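You operate a simulated robot arm through the tools that you are given. There is no shell and no other tool. Be economical: measure what you need, move in short steps, check, and stop when the job is done.

Carry out the task below with a simulated robot arm. There is one attempt and no reset: what you move stays moved.

## Task
Fold and crease the white napkin, then lay it on the wafer slate.
Fine: the cream wafer goes on the slate too.

The check looks at the end state, three seconds after you hand in, the way a careful person would. Anything else that was tipped, shoved, dropped, spilled or broken makes it a failure. Flat cloth is picked up by pressing the open fingertips on it (5 to 10 N) and closing them slowly along it; thin cloth reads only 2 to 8 mm in the jaws.

## Robot
A 6-joint arm with a two-finger parallel gripper, fixed in place. Base frame: the origin is at the foot of the arm, x ahead of it, y to its left, z up; the work surface is at about z = 949. Lengths are in mm, angles in rad, forces in N, time in s.
With the tool pointing down near the work surface it reaches from about 360 to 760 mm from the base axis. Its first joint turns from -1.152 to 1.152 rad. Payload 2.45 kg.
Tool frame: the origin (TCP) lies between the finger pads and is the grasp point; the fingertips stand 24 mm ahead of it; z points along the fingers, y is the line along which they close. Largest opening 68 mm; finger width 17, thickness 10; the body of the gripper, 40 by 70 mm, starts 41 mm behind the TCP.
Orientation is that of the tool frame in the base frame, as a unit quaternion [x, y, z, w]. With the fingers straight down and closing along the base's y, the tool's x points along the base's -x, its y along +y and its z along -z.

## Interface
- The arm moves only by the tool nudge_tool. Its argument "targets" is one flat list of numbers, 7 for each row, row after row: the shift along the tool's x, y, z in units of 20 mm (1.0 is 20 mm), then the turn, a rotation vector about the tool's x, y, z in units of 5 degrees (1.0 is 5 degrees), then the opening, from 0 (shut) to 1 (fully open). In form: [tx, ty, tz, rx, ry, rz, gripper, tx, ty, tz, rx, ry, rz, gripper, ...]. A call has 1 to 20 rows; each row shifts and turns the commanded pose from where the row before left it, along the tool's axes as they then stand. A call with a number of a shift or a turn outside -1 to 1 is refused whole. Rows are played at 5 a second. More than 50 mm and 0.15 rad between two rows, or a gripper value outside its range, and nothing of the call is played. Where a pose cannot be reached the arm comes as near as it can. A force on the tool above 40 N (or 10 N above the force at the start of the call, whichever is more), or a blocked arm, ends the call early, and 0.2 s more pass. The fingers move at their own pace (about 108 mm/s each) and stop on an object; they squeeze with about 20 N. The grip force told is the motor's: it shows also when the fingers shut on nothing. Time passes only in rows, and 0.2 s behind the last, so rows that do not move let the fingers close. The reply holds the time, the measured pose of the TCP, the force on the tool along the base axes, the opening and the grip force, in the units named above and with some noise.
- Cameras (640 x 400 px; columns grow to the right, rows downward): "scene" is fixed at [186, 428.8, 1459.8]; the picture's right is [-0.63, -0.78, 0.00], its down [-0.41, 0.33, -0.85] and it looks along [0.66, -0.54, -0.52] (base axes); focal length 318 px, centre (320, 200). "wrist" rides on the gripper at [-32, 0, -39] in the tool frame; the picture's right is [0.00, -1.00, 0.00], its down [0.97, 0.00, -0.24] and it looks along [0.24, 0.00, 0.97] (tool axes); focal length 218 px, centre (320, 200).
- grab_frame(camera): a new picture of that camera. No time passes.
- point_at(camera, pixels): for up to 12 pixels [column, row] of the newest picture of that camera ("zoom" is the newest enlarged one), the place [x, y, z] in the base frame of the surface seen there, good to about 2 mm, but the place of the scene camera against the robot may be out by one fixed shift of up to 18 mm in any direction. No time passes.
- zoom(camera, box): a new picture of the part [left, top, right, bottom] of that camera's present view, enlarged. No time passes.
- hand_in(): hands the job in; it is judged then, once.

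Work in short steps. Measure before you move; look again where a grasp or a placing could have gone wrong, and mend it. You have 80 turns and 34 pictures in all, those below and enlarged ones among them. Open the gripper and draw the arm clear of the work before you hand the job in, unless the task says otherwise; then end with one line.

The tools are called after "Emit:" as a command line: name --argument value ..., lists and objects as JSON in quotes. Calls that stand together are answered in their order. nudge_tool: Moves the arm, as the interface text tells. Its arguments: {"type":"object","properties":{"targets":{"type":"array"}},"required":["targets"]} The other tools are called the same way: grab_frame (camera) takes a picture; point_at (camera, pixels) gives the place of the surface under pixels of a picture; zoom (camera, box) takes an enlarged picture of a part of a camera's view; hand_in () hands the job in.

At the start:

```text
time: 0.0
ee_pos: [433.6, 38.4, 1186.3]
ee_rot: [0.0, 1.0, 0.0, 0.0]
wrist_force: [1.0, 0.3, -0.4]
width: 67.9
gripper_force: 0.1
```

scene: 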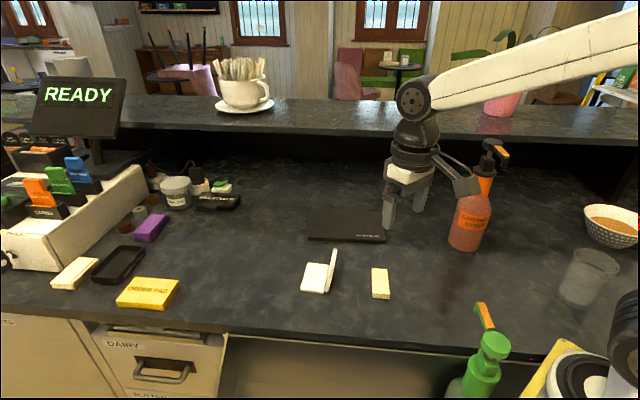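
wrist: 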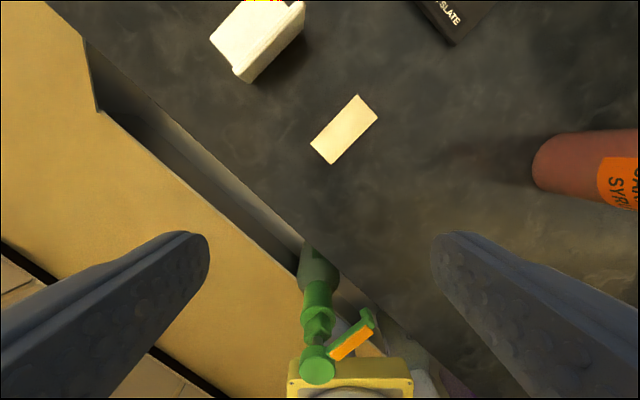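

The white napkin appears near scene (318,273), the wafer at (380,283) and the slate at (347,226). I'll take an enlarged look first.

Emit:
zoom --camera "scene" --box '[270, 190, 430, 310]'

```text
3.33 times, centred on (350, 250) of scene
```

zoom: 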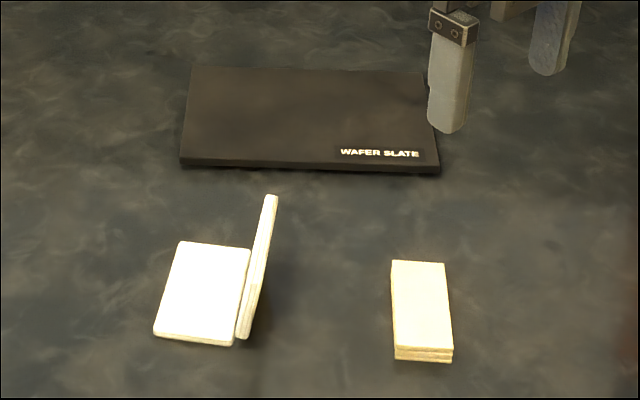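

The napkin is a flat panel with a second panel standing on its right edge. I'll measure the napkin, wafer and slate corners.

Emit:
point_at --camera "zoom" --pixels '[[181, 244], [158, 330], [230, 340], [245, 252], [270, 198], [240, 334], [393, 263], [443, 265], [449, 346], [396, 345], [200, 200], [420, 300]]'

Emit:
point_at --camera "wrist" --pixels '[[357, 97], [376, 117], [331, 162], [312, 143], [236, 72], [248, 80], [302, 10], [212, 40], [344, 130], [455, 40], [270, 40], [400, 200]]'

Emit:
point_at --camera "zoom" --pixels '[[193, 70], [182, 156], [436, 163], [420, 75], [300, 110], [262, 210], [250, 270], [245, 310], [422, 305], [200, 300], [424, 355], [465, 128]]'

```text
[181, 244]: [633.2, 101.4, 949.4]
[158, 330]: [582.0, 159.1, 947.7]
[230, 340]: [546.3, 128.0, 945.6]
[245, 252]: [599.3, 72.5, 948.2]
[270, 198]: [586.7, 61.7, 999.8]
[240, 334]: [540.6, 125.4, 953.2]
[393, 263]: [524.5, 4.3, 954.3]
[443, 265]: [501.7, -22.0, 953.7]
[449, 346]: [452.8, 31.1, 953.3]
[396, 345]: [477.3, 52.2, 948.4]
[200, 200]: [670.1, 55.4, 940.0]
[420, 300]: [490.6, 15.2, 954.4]
```

```text
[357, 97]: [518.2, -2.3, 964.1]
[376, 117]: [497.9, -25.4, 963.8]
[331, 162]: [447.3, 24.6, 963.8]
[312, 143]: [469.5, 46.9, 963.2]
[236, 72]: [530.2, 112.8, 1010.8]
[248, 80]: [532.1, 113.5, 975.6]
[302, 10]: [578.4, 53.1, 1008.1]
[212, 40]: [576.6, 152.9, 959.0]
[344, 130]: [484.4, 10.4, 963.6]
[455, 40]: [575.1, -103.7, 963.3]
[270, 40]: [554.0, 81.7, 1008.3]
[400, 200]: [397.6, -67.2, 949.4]
```

```text
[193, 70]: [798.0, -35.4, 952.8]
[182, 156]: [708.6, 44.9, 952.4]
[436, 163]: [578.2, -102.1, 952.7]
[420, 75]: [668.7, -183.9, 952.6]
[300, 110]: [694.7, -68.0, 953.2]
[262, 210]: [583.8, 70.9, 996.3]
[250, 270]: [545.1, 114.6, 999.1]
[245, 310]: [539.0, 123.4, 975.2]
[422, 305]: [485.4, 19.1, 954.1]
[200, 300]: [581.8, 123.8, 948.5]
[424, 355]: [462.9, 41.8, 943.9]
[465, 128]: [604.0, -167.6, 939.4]
```

Scene-to-robot shift is about (-5.5, -5.5, +10). In the robot frame the flap stands on the hinge from about (541,122) to (594,67), top at z≈1010 and leaning slightly outward. Wafer, napkin and slate are all turned about 45°. I'll shut the fingers, go outside the flap and turn the tool by 45°.

Emit:
nudge_tool --targets '[-0.95, 0.2, 1, 0, 0, 0, 0, -0.95, 0.2, 1, 0, 0, 0, 0, -0.95, 0.2, 1, 0, 0, 0, 0, -0.95, 0.2, 1, 0, 0, 0, 0, -0.95, 0.2, 1, 0, 0, 0, 0, 0, 0, 0, 0, 0, 1, 0, 0, 0, 0, 0, 0, 1, 0, 0, 0, 0, 0, 0, 1, 0, 0, 0, 0, 0, 0, 1, 0, 0, 0, 0, 0, 0, 1, 0, 0, 0, 0, 0, 0, 1, 0, 0, 0, 0, 0, 0, 1, 0, 0, 0, 0, 0, 0, 1, 0, 0, 0, 0, 0, 0, 1, 0, 0, 0, 0, 0, 0, 0, 0]'

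Emit:
grab_frame --camera "wrist"

```text
time: 3.2
ee_pos: [528.7, 57.8, 1084.8]
ee_rot: [0.383, 0.924, 0.0, 0.001]
wrist_force: [-0.1, -0.6, 0.2]
width: 0.2
gripper_force: 19.5
```

```text
30 pictures are left
```

wrist: 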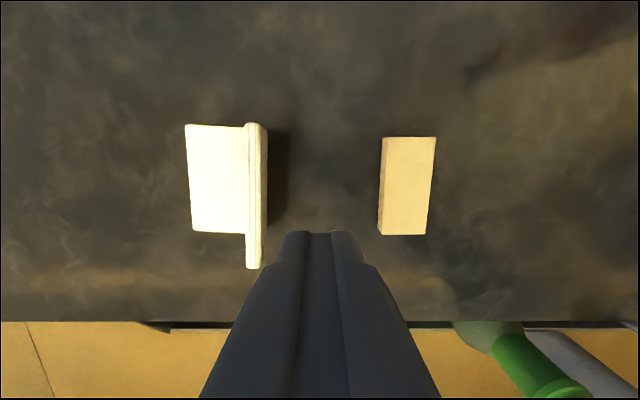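

The tool is aligned with the napkin; the flap shows as the strip at columns 245-267. I'll measure its edges precisely.

Emit:
point_at --camera "wrist" --pixels '[[188, 127], [193, 229], [241, 231], [241, 128], [249, 126], [263, 128], [249, 262], [258, 264], [255, 200], [382, 139], [434, 140], [427, 231]]'

```text
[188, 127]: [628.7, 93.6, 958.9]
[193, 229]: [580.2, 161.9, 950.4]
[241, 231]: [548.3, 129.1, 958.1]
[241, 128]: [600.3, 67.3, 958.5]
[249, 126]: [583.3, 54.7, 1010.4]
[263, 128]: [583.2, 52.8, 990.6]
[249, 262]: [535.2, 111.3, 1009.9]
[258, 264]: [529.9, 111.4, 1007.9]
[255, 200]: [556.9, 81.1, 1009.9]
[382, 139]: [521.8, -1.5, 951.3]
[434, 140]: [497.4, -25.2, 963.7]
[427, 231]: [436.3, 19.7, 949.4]
```

Corrected for perspective the hinge runs along (0.644,-0.765), so one more 5° turn is needed. Then I lower the tips to z≈988 outside the flap and push it slowly toward the base panel.

Emit:
nudge_tool --targets '[0, 0, 0, 0, 0, 1, 0, 0, 0, 0.9, 0, 0, 0, 0, 0, 0, 0.9, 0, 0, 0, 0, 0, 0, 0.9, 0, 0, 0, 0, 0, 0, 0.9, 0, 0, 0, 0, 0, 0.5, 0, 0, 0, 0, 0, 0, 0.5, 0, 0, 0, 0, 0, 0, 0.4, 0, 0, 0, 0, 0, 0, 0.4, 0, 0, 0, 0, 0, 0, 0.4, 0, 0, 0, 0, 0, 0, 0.4, 0, 0, 0, 0, 0, 0, 0.4, 0, 0, 0, 0, 0]'

Emit:
zoom --camera "scene" --box '[240, 190, 400, 310]'

```text
time: 5.8
ee_pos: [574.9, 95.7, 1013.6]
ee_rot: [0.422, 0.907, 0.0, 0.0]
wrist_force: [0.3, 0.0, -0.4]
width: 0.0
gripper_force: 19.8
```

```text
3.33 times, centred on (320, 250) of scene
```

zoom: 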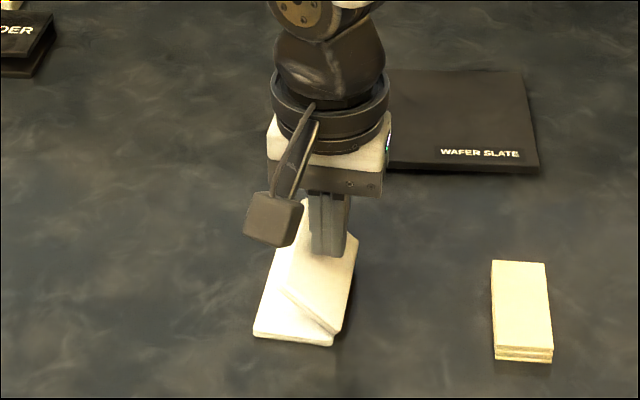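

The flap is over centre, leaning over the base (edge visible at zoom (315,310)). I push a bit more and come down in small steps to lay it flat.

Emit:
nudge_tool --targets '[0, 0.4, 0.1, 0, 0, 0, 0, 0, 0.4, 0.1, 0, 0, 0, 0, 0, 0.2, 0.15, 0, 0, 0, 0, 0, 0, 0.15, 0, 0, 0, 0, 0, 0, 0.15, 0, 0, 0, 0, 0, 0, 0.1, 0, 0, 0, 0, 0, 0, 0.1, 0, 0, 0, 0, 0, 0, 0.1, 0, 0, 0, 0]'

Emit:
zoom --camera "scene" --box '[240, 190, 400, 310]'

```text
time: 7.6
ee_pos: [590.9, 108.3, 995.1]
ee_rot: [0.423, 0.906, -0.001, 0.0]
wrist_force: [1.4, -0.2, 0.5]
width: 0.1
gripper_force: 20.2
```

```text
3.33 times, centred on (320, 250) of scene
```

zoom: 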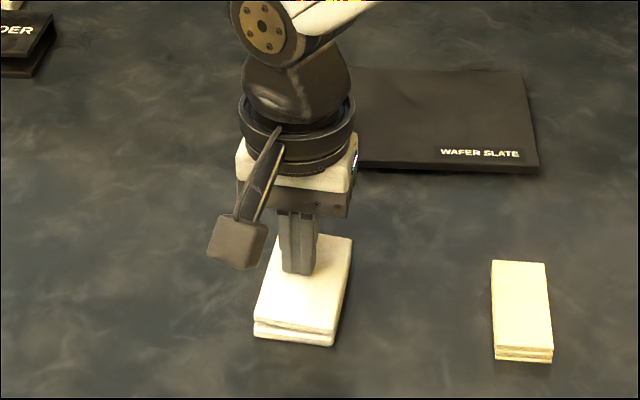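

The flap lies nearly flat and the tips are at z≈971. I press further in 1 mm steps while watching the force.

Emit:
nudge_tool --targets '[0, 0, 0.05, 0, 0, 0, 0, 0, 0, 0.05, 0, 0, 0, 0, 0, 0, 0.05, 0, 0, 0, 0]'

```text
time: 8.4
ee_pos: [590.7, 109.1, 992.2]
ee_rot: [0.423, 0.906, 0.0, 0.0]
wrist_force: [0.5, 1.5, 3.3]
width: 0.0
gripper_force: 19.6
```

Emit:
nudge_tool --targets '[0, 0, 0.05, 0, 0, 0, 0, 0, 0, 0.05, 0, 0, 0, 0, 0, 0, 0.05, 0, 0, 0, 0]'

```text
time: 9.2
ee_pos: [590.2, 109.4, 989.5]
ee_rot: [0.423, 0.906, 0.001, 0.0]
wrist_force: [-4.3, -0.8, 21.0]
width: 0.0
gripper_force: 20.1
```

21 N of press force at tip z≈965.5. I hold for a second, then lift 12 mm to see whether the flap springs back.

Emit:
nudge_tool --targets '[0, 0, 0, 0, 0, 0, 0, 0, 0, 0, 0, 0, 0, 0, 0, 0, 0, 0, 0, 0, 0, 0, 0, 0, 0, 0, 0, 0, 0, 0, 0, 0, 0, 0, 0, 0, 0, -0.3, 0, 0, 0, 0, 0, 0, -0.3, 0, 0, 0, 0]'

Emit:
zoom --camera "scene" --box '[240, 190, 400, 310]'

```text
time: 10.8
ee_pos: [589.1, 108.5, 998.9]
ee_rot: [0.422, 0.906, -0.001, -0.002]
wrist_force: [-0.1, -0.4, 0.1]
width: 0.2
gripper_force: 20.0
```

```text
3.33 times, centred on (320, 250) of scene
```

zoom: 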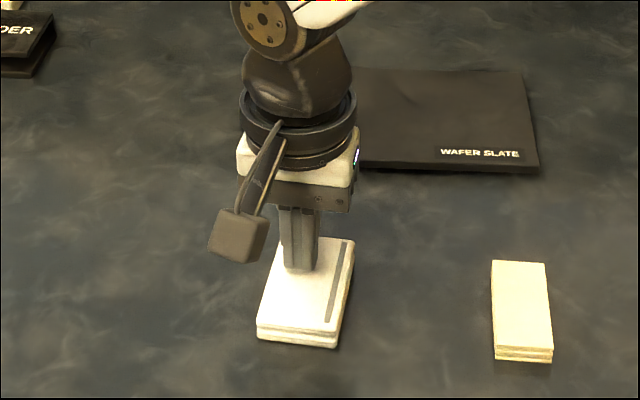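

A dark crease line has appeared along the fold edge (zoom (340,280)). I raise the tool, open it, and check with the wrist camera that the flap stays down.

Emit:
nudge_tool --targets '[0, 0, -0.8, 0, 0, 0, 0, 0, 0, -0.8, 0, 0, 0, 0, 0, 0, -0.8, 0, 0, 0, 0, 0, 0, -0.8, 0, 0, 0, 0.5, 0, 0, -0.8, 0, 0, 0, 1, 0, 0, 0, 0, 0, 0, 1, 0, 0, 0, 0, 0, 0, 1]'

Emit:
grab_frame --camera "wrist"

Emit:
zoom --camera "scene" --box '[240, 190, 400, 310]'

```text
time: 12.4
ee_pos: [590.4, 109.2, 1081.5]
ee_rot: [0.422, 0.906, 0.0, 0.001]
wrist_force: [0.3, -0.7, 0.0]
width: 67.7
gripper_force: 0.0
```

```text
26 pictures are left
```

wrist: 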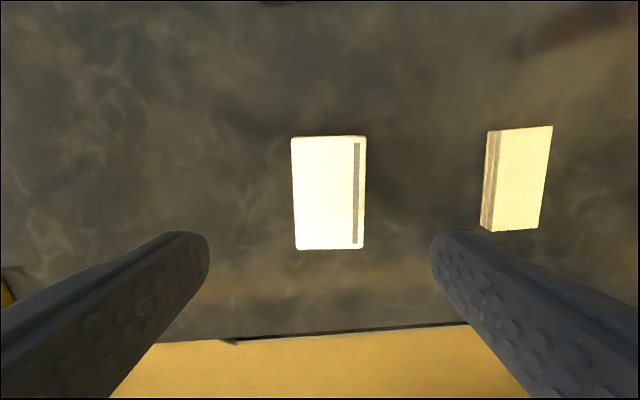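

```text
3.33 times, centred on (320, 250) of scene
```

zoom: 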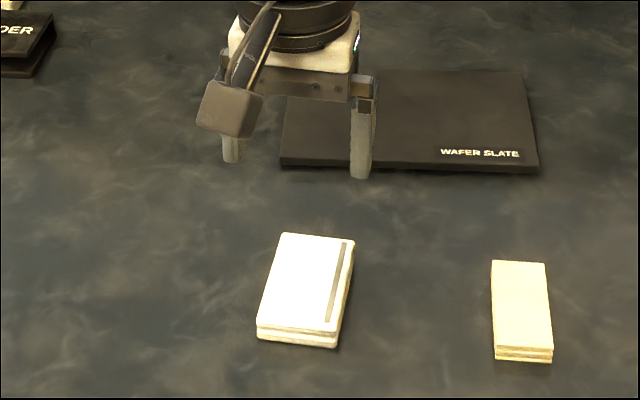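

The napkin stays folded with a crease mark. I'll measure its outline (wrist (292,138) to (363,248)), the wafer and the slate.

Emit:
point_at --camera "wrist" --pixels '[[294, 140], [363, 139], [361, 245], [297, 247], [293, 190], [363, 190], [328, 190], [328, 138], [328, 247], [356, 190], [283, 190], [372, 190]]'

Emit:
point_at --camera "zoom" --pixels '[[288, 72], [282, 158], [521, 74], [534, 167], [400, 110], [440, 155], [495, 262], [544, 264], [551, 345], [498, 344], [283, 236], [350, 243]]'

Emit:
point_at --camera "scene" --pixels '[[455, 225], [485, 230], [468, 248], [470, 190], [494, 150], [240, 90]]'

```text
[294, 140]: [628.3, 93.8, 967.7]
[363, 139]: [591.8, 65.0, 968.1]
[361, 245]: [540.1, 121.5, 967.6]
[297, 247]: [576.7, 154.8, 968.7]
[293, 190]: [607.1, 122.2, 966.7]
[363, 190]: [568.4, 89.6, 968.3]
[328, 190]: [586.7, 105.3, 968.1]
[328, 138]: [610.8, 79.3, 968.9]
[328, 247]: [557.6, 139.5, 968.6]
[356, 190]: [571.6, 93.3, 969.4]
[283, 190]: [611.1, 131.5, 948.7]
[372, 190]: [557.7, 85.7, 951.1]
```

```text
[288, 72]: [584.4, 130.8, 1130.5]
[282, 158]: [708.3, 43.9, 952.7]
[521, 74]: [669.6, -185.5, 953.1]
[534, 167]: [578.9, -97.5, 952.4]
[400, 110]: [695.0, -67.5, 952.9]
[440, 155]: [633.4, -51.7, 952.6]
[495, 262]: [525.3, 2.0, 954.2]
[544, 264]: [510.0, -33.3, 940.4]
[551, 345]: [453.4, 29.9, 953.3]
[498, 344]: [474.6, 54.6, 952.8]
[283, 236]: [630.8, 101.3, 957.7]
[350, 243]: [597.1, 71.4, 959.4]
```

```text
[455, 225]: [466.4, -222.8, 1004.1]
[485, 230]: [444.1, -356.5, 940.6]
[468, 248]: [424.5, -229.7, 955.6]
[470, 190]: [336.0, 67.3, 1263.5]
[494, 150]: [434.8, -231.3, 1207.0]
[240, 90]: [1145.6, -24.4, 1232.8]
```

The napkin is 48 × 77 mm, centre about (585,108), top z≈968. I centre, descend around it to tips z≈953 and check the force before closing.

Emit:
nudge_tool --targets '[0.18, -0.22, 0, 0, 0, 0, 1, 0, 0, 0.9, 0, 0, 0, 1, 0, 0, 0.9, 0, 0, 0, 1, 0, 0, 0.9, 0, 0, 0, 1, 0, 0, 0.9, 0, 0, 0, 1, 0, 0, 0.7, 0, 0, 0, 1, 0, 0, 0.5, 0, 0, 0, 1, 0, 0, 0.42, 0, 0, 0, 1, 0, 0, 0, 0, 0, 0, 1]'

```text
time: 14.4
ee_pos: [585.4, 109.2, 976.4]
ee_rot: [0.422, 0.906, 0.0, 0.001]
wrist_force: [0.7, 0.5, -0.8]
width: 68.0
gripper_force: 0.0
```

No contact, tips at z≈952. Closing gradually on the napkin.

Emit:
nudge_tool --targets '[0, 0, 0, 0, 0, 0, 0.85, 0, 0, 0, 0, 0, 0, 0.75, 0, 0, 0, 0, 0, 0, 0.68, 0, 0, 0, 0, 0, 0, 0.62, 0, 0, 0, 0, 0, 0, 0.56, 0, 0, 0, 0, 0, 0, 0.5, 0, 0, 0, 0, 0, 0, 0.5]'

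Emit:
grab_frame --camera "wrist"

```text
time: 16.0
ee_pos: [584.3, 108.7, 976.0]
ee_rot: [0.423, 0.906, 0.0, 0.0]
wrist_force: [0.2, 1.0, -0.8]
width: 51.3
gripper_force: 20.0
```

```text
24 pictures are left
```

wrist: 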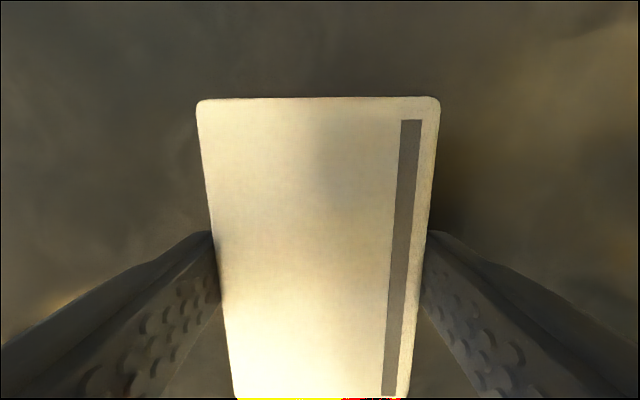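

Gripped at 51.3 mm. Lift 80 mm gently and verify the hold.

Emit:
nudge_tool --targets '[0, 0, -0.2, 0, 0, 0, 0.5, 0, 0, -0.4, 0, 0, 0, 0.5, 0, 0, -0.6, 0, 0, 0, 0.5, 0, 0, -0.7, 0, 0, 0, 0.5, 0, 0, -0.7, 0, 0, 0, 0.5, 0, 0, -0.7, 0, 0, 0, 0.5, 0, 0, -0.7, 0, 0, 0, 0.5]'

Emit:
grab_frame --camera "scene"

Emit:
point_at --camera "scene" --pixels '[[340, 152], [400, 152], [340, 125], [300, 152], [330, 165]]'

```text
time: 17.6
ee_pos: [585.0, 109.5, 1055.0]
ee_rot: [0.423, 0.906, 0.001, 0.001]
wrist_force: [-0.4, -0.1, -0.1]
width: 51.3
gripper_force: 20.0
```

```text
23 pictures are left
```

scene: 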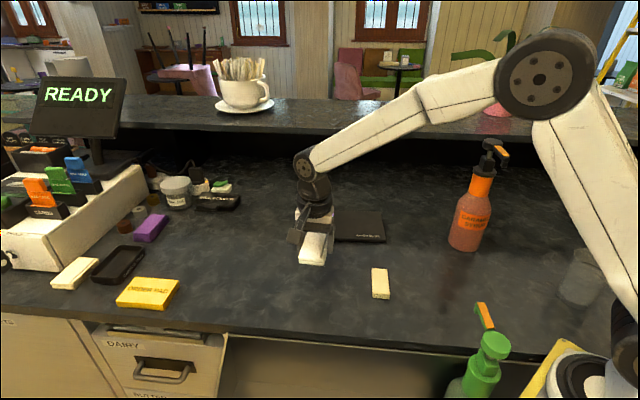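

```text
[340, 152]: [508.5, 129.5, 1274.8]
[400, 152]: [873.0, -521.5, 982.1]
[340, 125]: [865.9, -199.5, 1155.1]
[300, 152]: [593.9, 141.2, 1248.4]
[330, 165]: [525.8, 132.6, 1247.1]
```

The napkin is held securely and the raised ledge is well beyond the slate. I turn back 5° and carry it to above the left half of the slate, aiming for (709,-33).

Emit:
nudge_tool --targets '[0, 0, 0, 0, 0, -0.5, 0.5, 0, 0, 0, 0, 0, -0.5, 0.5, -0.5, -0.06, 0, 0, 0, 0, 0.5, -0.8, -0.06, 0, 0, 0, 0, 0.5, -0.9, -0.06, 0, 0, 0, 0, 0.5, -0.9, -0.06, 0, 0, 0, 0, 0.5, -0.9, -0.06, 0, 0, 0, 0, 0.5, -0.9, -0.06, 0, 0, 0, 0, 0.5, -0.9, -0.06, 0, 0, 0, 0, 0.5, -0.9, -0.06, 0, 0, 0, 0, 0.5, -0.9, -0.06, 0, 0, 0, 0, 0.5, -0.9, -0.06, 0, 0, 0, 0, 0.5, -0.6, 0, 0, 0, 0, 0, 0.5, -0.35, 0, 0, 0, 0, 0, 0.5, 0, 0, 0, 0, 0, 0, 0.5]'

Emit:
grab_frame --camera "wrist"

Emit:
zoom --camera "scene" --box '[270, 150, 430, 270]'

```text
time: 20.8
ee_pos: [710.2, -33.1, 1057.2]
ee_rot: [0.383, 0.924, 0.001, 0.0]
wrist_force: [-0.1, 0.3, 0.0]
width: 51.3
gripper_force: 20.2
```

```text
22 pictures are left
```

wrist: 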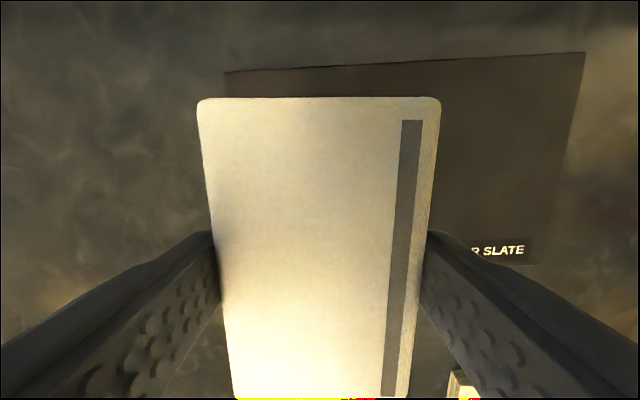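

```text
3.33 times, centred on (350, 210) of scene
```

zoom: 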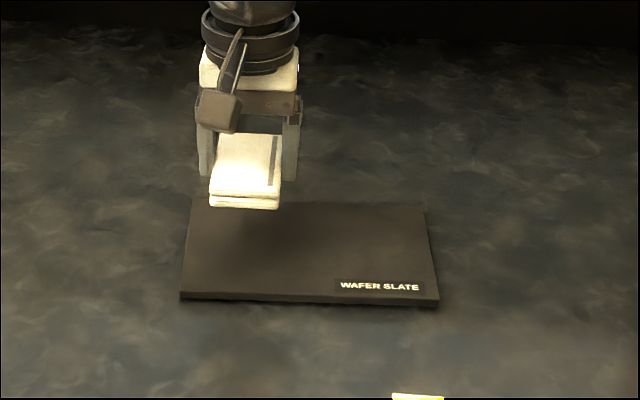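

The napkin hangs above the slate. I'll verify the slate's corners with the wrist camera at (228,75), (582,57) and (533,260).

Emit:
point_at --camera "wrist" --pixels '[[230, 76], [580, 59], [531, 259], [450, 80], [480, 150], [475, 250]]'

```text
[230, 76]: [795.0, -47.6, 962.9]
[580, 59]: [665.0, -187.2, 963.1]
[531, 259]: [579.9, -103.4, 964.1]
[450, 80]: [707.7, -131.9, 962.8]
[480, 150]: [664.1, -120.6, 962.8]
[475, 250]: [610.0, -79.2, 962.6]
```

Slate top is z=963, matching my estimate, so the release height is TCP≈990. I descend to 992 and then feel for contact.

Emit:
nudge_tool --targets '[0, 0, 0.6, 0, 0, 0, 0.5, 0, 0, 0.6, 0, 0, 0, 0.5, 0, 0, 0.6, 0, 0, 0, 0.5, 0, 0, 0.6, 0, 0, 0, 0.5, 0, 0, 0.5, 0, 0, 0, 0.5, 0, 0, 0.25, 0, 0, 0, 0.5, 0, 0, 0.1, 0, 0, 0, 0.5, 0, 0, 0, 0, 0, 0, 0.5]'

```text
time: 22.6
ee_pos: [709.8, -33.5, 991.2]
ee_rot: [0.384, 0.924, 0.0, 0.0]
wrist_force: [-0.1, -0.3, -1.0]
width: 51.4
gripper_force: 19.8
```

Emit:
nudge_tool --targets '[0, 0, 0.05, 0, 0, 0, 0.5, 0, 0, 0, 0, 0, 0, 0.5]'

```text
time: 23.2
ee_pos: [710.0, -33.2, 990.7]
ee_rot: [0.382, 0.924, 0.0, 0.0]
wrist_force: [-1.1, 0.2, 0.2]
width: 51.1
gripper_force: 19.8
```

Emit:
nudge_tool --targets '[0, 0, 0.05, 0, 0, 0, 0.5, 0, 0, 0, 0, 0, 0, 0.5]'

```text
time: 23.8
ee_pos: [709.6, -31.7, 989.5]
ee_rot: [0.383, 0.924, 0.0, 0.0]
wrist_force: [-1.1, -0.7, -0.5]
width: 51.4
gripper_force: 19.9
```

The napkin is within about 1 mm of the slate. I open gently and raise.

Emit:
nudge_tool --targets '[0, 0, 0.04, 0, 0, 0, 0.5, 0, 0, 0, 0, 0, 0, 0.78, 0, 0, 0, 0, 0, 0, 0.9, 0, 0, 0, 0, 0, 0, 0.98, 0, 0, 0, 0, 0, 0, 0.98, 0, 0, -0.5, 0, 0, 0, 0.98, 0, 0, -0.7, 0, 0, 0, 0.98, 0, 0, -0.9, 0, 0, 0, 0.98, 0, 0, -0.9, 0, 0, 0, 0.98, 0, 0, -0.9, 0, 0, 0, 0.98, 0, 0, -0.9, 0, 0, 0, 0.98]'

Emit:
zoom --camera "scene" --box '[270, 150, 430, 270]'

```text
time: 26.2
ee_pos: [709.5, -32.4, 1086.2]
ee_rot: [0.383, 0.924, 0.001, 0.001]
wrist_force: [-0.6, -0.6, -0.8]
width: 66.6
gripper_force: 0.1
```

```text
3.33 times, centred on (350, 210) of scene
```

zoom: 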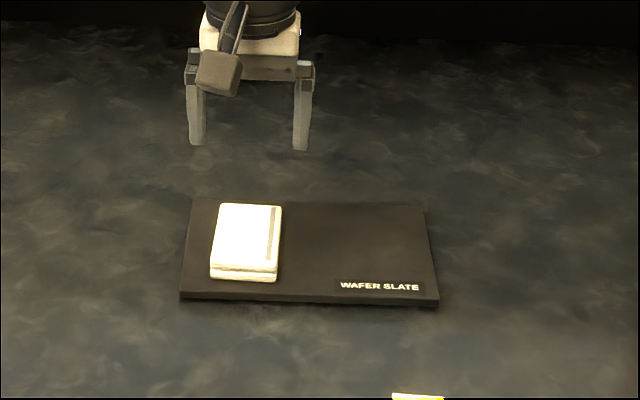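

The napkin lies flat on the slate. Next I move above the wafer, centre about (483,11).

Emit:
nudge_tool --targets '[0.794, -0.539, 0, 0, 0, 0, 0.8, 0.794, -0.539, 0, 0, 0, 0, 0.8, 0.794, -0.539, 0, 0, 0, 0, 0.8, 0.794, -0.539, 0, 0, 0, 0, 0.8, 0.794, -0.539, 0, 0, 0, 0, 0.8, 0.794, -0.539, 0, 0, 0, 0, 0.8, 0.794, -0.539, 0, 0, 0, 0, 0.8, 0.794, -0.539, 0, 0, 0, 0, 0.8, 0.794, -0.539, 0, 0, 0, 0, 0.8, 0.794, -0.539, 0, 0, 0, 0, 0.8, 0.794, -0.539, 0, 0, 0, 0, 0.8, 0.794, -0.539, 0, 0, 0, 0, 0.8, 0, 0, 0, 0, 0, 0, 0.8]'

Emit:
grab_frame --camera "wrist"

```text
time: 29.0
ee_pos: [482.7, 11.2, 1084.7]
ee_rot: [0.383, 0.924, 0.0, 0.001]
wrist_force: [-0.4, -0.8, -0.5]
width: 54.3
gripper_force: 0.2
```

```text
19 pictures are left
```

wrist: 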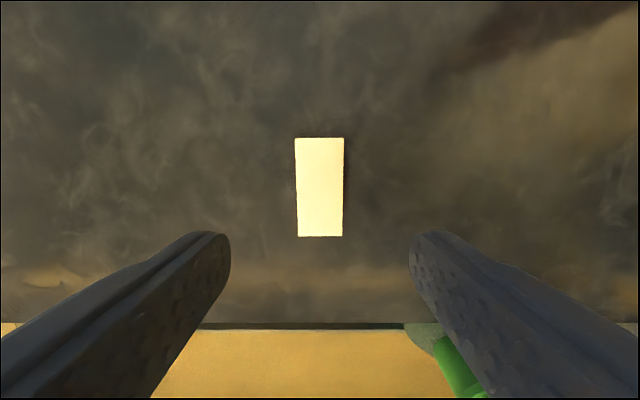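

The wafer at (320,187) is centred and aligned. I'll check its outline and how near the green dispenser at (455,370) is.

Emit:
point_at --camera "wrist" --pixels '[[297, 140], [342, 140], [340, 234], [299, 234], [320, 187], [420, 335], [445, 350], [460, 385]]'

```text
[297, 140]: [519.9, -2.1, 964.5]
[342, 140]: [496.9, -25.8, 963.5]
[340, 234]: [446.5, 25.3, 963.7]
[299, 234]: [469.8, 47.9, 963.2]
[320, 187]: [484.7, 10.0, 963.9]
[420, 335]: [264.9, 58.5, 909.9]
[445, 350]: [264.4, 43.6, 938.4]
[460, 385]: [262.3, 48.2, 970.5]
```

The dispenser is far off. I descend to tips z≈952 around the wafer, then close slowly.

Emit:
nudge_tool --targets '[0, 0, 0.9, 0, 0, 0, 0.8, 0, 0, 0.9, 0, 0, 0, 0.8, 0, 0, 0.9, 0, 0, 0, 0.8, 0, 0, 0.9, 0, 0, 0, 0.8, 0, 0, 0.8, 0, 0, 0, 0.8, 0, 0, 0.6, 0, 0, 0, 0.8, 0, 0, 0.4, 0, 0, 0, 0.8, 0, 0, 0, 0, 0, 0, 0.8, 0, 0, 0, 0, 0, 0, 0.7, 0, 0, 0, 0, 0, 0, 0.6, 0, 0, 0, 0, 0, 0, 0.54, 0, 0, 0, 0, 0, 0, 0.5, 0, 0, 0, 0, 0, 0, 0.46, 0, 0, 0, 0, 0, 0, 0.44, 0, 0, 0, 0, 0, 0, 0.44]'

```text
time: 32.2
ee_pos: [483.7, 9.5, 976.8]
ee_rot: [0.383, 0.924, 0.0, 0.0]
wrist_force: [-0.4, -1.0, 0.1]
width: 33.3
gripper_force: 19.3
```

Gripped at 33.3 mm. I lift 90 mm and check.

Emit:
nudge_tool --targets '[0, 0, -0.2, 0, 0, 0, 0.44, 0, 0, -0.4, 0, 0, 0, 0.44, 0, 0, -0.7, 0, 0, 0, 0.44, 0, 0, -0.8, 0, 0, 0, 0.44, 0, 0, -0.8, 0, 0, 0, 0.44, 0, 0, -0.8, 0, 0, 0, 0.44, 0, 0, -0.8, 0, 0, 0, 0.44]'

Emit:
grab_frame --camera "wrist"

```text
time: 33.8
ee_pos: [483.4, 11.7, 1065.9]
ee_rot: [0.383, 0.924, -0.001, 0.001]
wrist_force: [-0.5, 0.1, 0.0]
width: 33.8
gripper_force: 19.7
```

```text
18 pictures are left
```

wrist: 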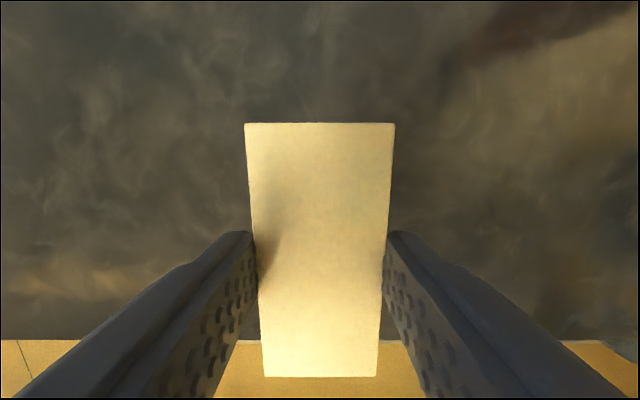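

The wafer is held square. I carry it over the right part of the slate to (661,-91).

Emit:
nudge_tool --targets '[-0.5, 0.2, 0, 0, 0, 0, 0.44, -0.8, 0.23, 0, 0, 0, 0, 0.44, -0.85, 0.23, 0, 0, 0, 0, 0.44, -0.85, 0.23, 0, 0, 0, 0, 0.44, -0.85, 0.23, 0, 0, 0, 0, 0.44, -0.85, 0.23, 0, 0, 0, 0, 0.44, -0.85, 0.23, 0, 0, 0, 0, 0.44, -0.85, 0.23, 0, 0, 0, 0, 0.44, -0.85, 0.23, 0, 0, 0, 0, 0.44, -0.85, 0.23, 0, 0, 0, 0, 0.44, -0.85, 0.23, 0, 0, 0, 0, 0.44, -0.6, 0.2, 0, 0, 0, 0, 0.44, -0.2, 0, 0, 0, 0, 0, 0.44, 0, 0, 0, 0, 0, 0, 0.44]'

Emit:
grab_frame --camera "wrist"

```text
time: 36.8
ee_pos: [660.1, -89.3, 1067.0]
ee_rot: [0.382, 0.924, 0.0, -0.001]
wrist_force: [0.8, 0.2, -0.2]
width: 33.4
gripper_force: 19.5
```

```text
17 pictures are left
```

wrist: 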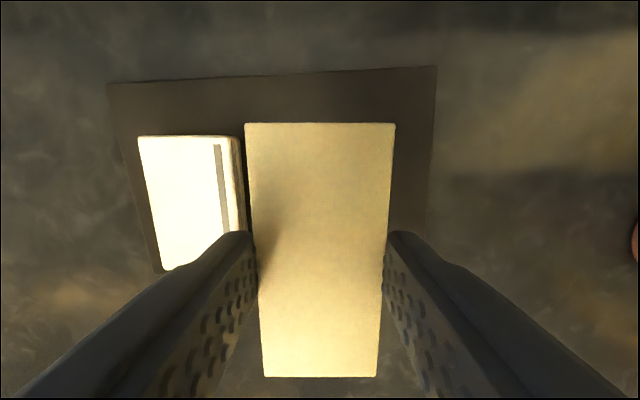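

I'll confirm the clearance to the napkin's right edge (240,200) before lowering.

Emit:
point_at --camera "wrist" --pixels '[[225, 150], [232, 210], [434, 69], [427, 225], [190, 190]]'

```text
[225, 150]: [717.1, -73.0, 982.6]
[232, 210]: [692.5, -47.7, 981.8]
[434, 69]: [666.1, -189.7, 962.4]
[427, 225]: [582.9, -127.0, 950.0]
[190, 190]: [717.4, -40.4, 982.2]
```

The finger will clear the napkin by about 18 mm. Lowering to TCP≈991.5.

Emit:
nudge_tool --targets '[0, 0, 0.7, 0, 0, 0, 0.44, 0, 0, 0.7, 0, 0, 0, 0.44, 0, 0, 0.7, 0, 0, 0, 0.44, 0, 0, 0.7, 0, 0, 0, 0.44, 0, 0, 0.5, 0, 0, 0, 0.44, 0, 0, 0.3, 0, 0, 0, 0.44, 0, 0, 0.15, 0, 0, 0, 0.44, 0, 0, 0, 0, 0, 0, 0.44]'

```text
time: 38.6
ee_pos: [658.9, -89.8, 992.4]
ee_rot: [0.383, 0.924, 0.001, 0.0]
wrist_force: [0.1, 0.3, 0.1]
width: 33.7
gripper_force: 19.9
```

Emit:
nudge_tool --targets '[0, 0, 0.05, 0, 0, 0, 0.44, 0, 0, 0, 0, 0, 0, 0.44]'

```text
time: 39.2
ee_pos: [658.7, -89.8, 990.6]
ee_rot: [0.383, 0.924, 0.0, 0.0]
wrist_force: [0.0, 0.0, -0.3]
width: 33.5
gripper_force: 20.3
```

At release height. I open to 46 mm, rise clear, and look.

Emit:
nudge_tool --targets '[0, 0, 0.03, 0, 0, 0, 0.44, 0, 0, 0, 0, 0, 0, 0.52, 0, 0, 0, 0, 0, 0, 0.6, 0, 0, 0, 0, 0, 0, 0.66, 0, 0, 0, 0, 0, 0, 0.66, 0, 0, -0.4, 0, 0, 0, 0.66, 0, 0, -0.7, 0, 0, 0, 0.66, 0, 0, -0.9, 0, 0, 0, 0.66, 0, 0, -0.9, 0, 0, 0, 0.66, 0, 0, -0.9, 0, 0, 0, 0.66, 0, 0, -0.9, 0, 0, 0, 0.66, 0, 0, -0.9, 0, 0, 0, 0.66, 0, 0, -0.9, 0, 0, 0, 1, 0, 0, -0.9, 0, 0, 0, 1]'

Emit:
grab_frame --camera "scene"

Emit:
zoom --camera "scene" --box '[270, 150, 430, 270]'

```text
time: 42.2
ee_pos: [660.1, -88.8, 1139.1]
ee_rot: [0.383, 0.924, 0.0, 0.001]
wrist_force: [-0.7, -0.4, -0.2]
width: 68.2
gripper_force: 0.0
```

```text
16 pictures are left
```

scene: 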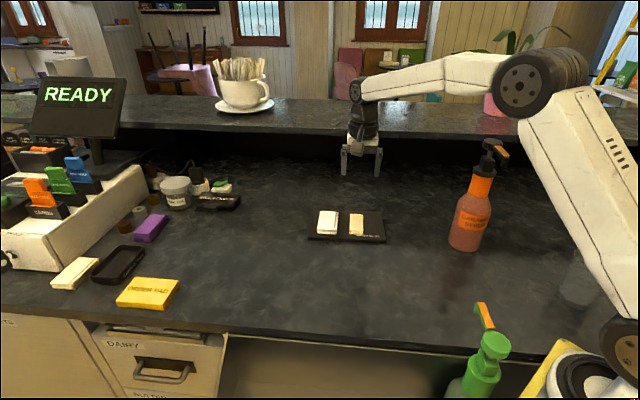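

```text
3.33 times, centred on (350, 210) of scene
```

zoom: 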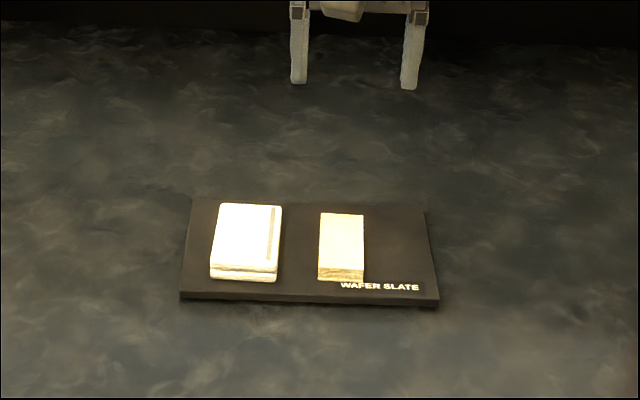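

Both the creased napkin and the wafer lie flat on the slate, nothing else has moved, and the open gripper is well clear at z≈1139. I hand in.

Emit:
hand_in

```text
The job is handed in.
```

The white napkin is folded and creased and lies flat on the wafer slate, with the cream wafer beside it; nothing else looked disturbed, and the job is handed in.
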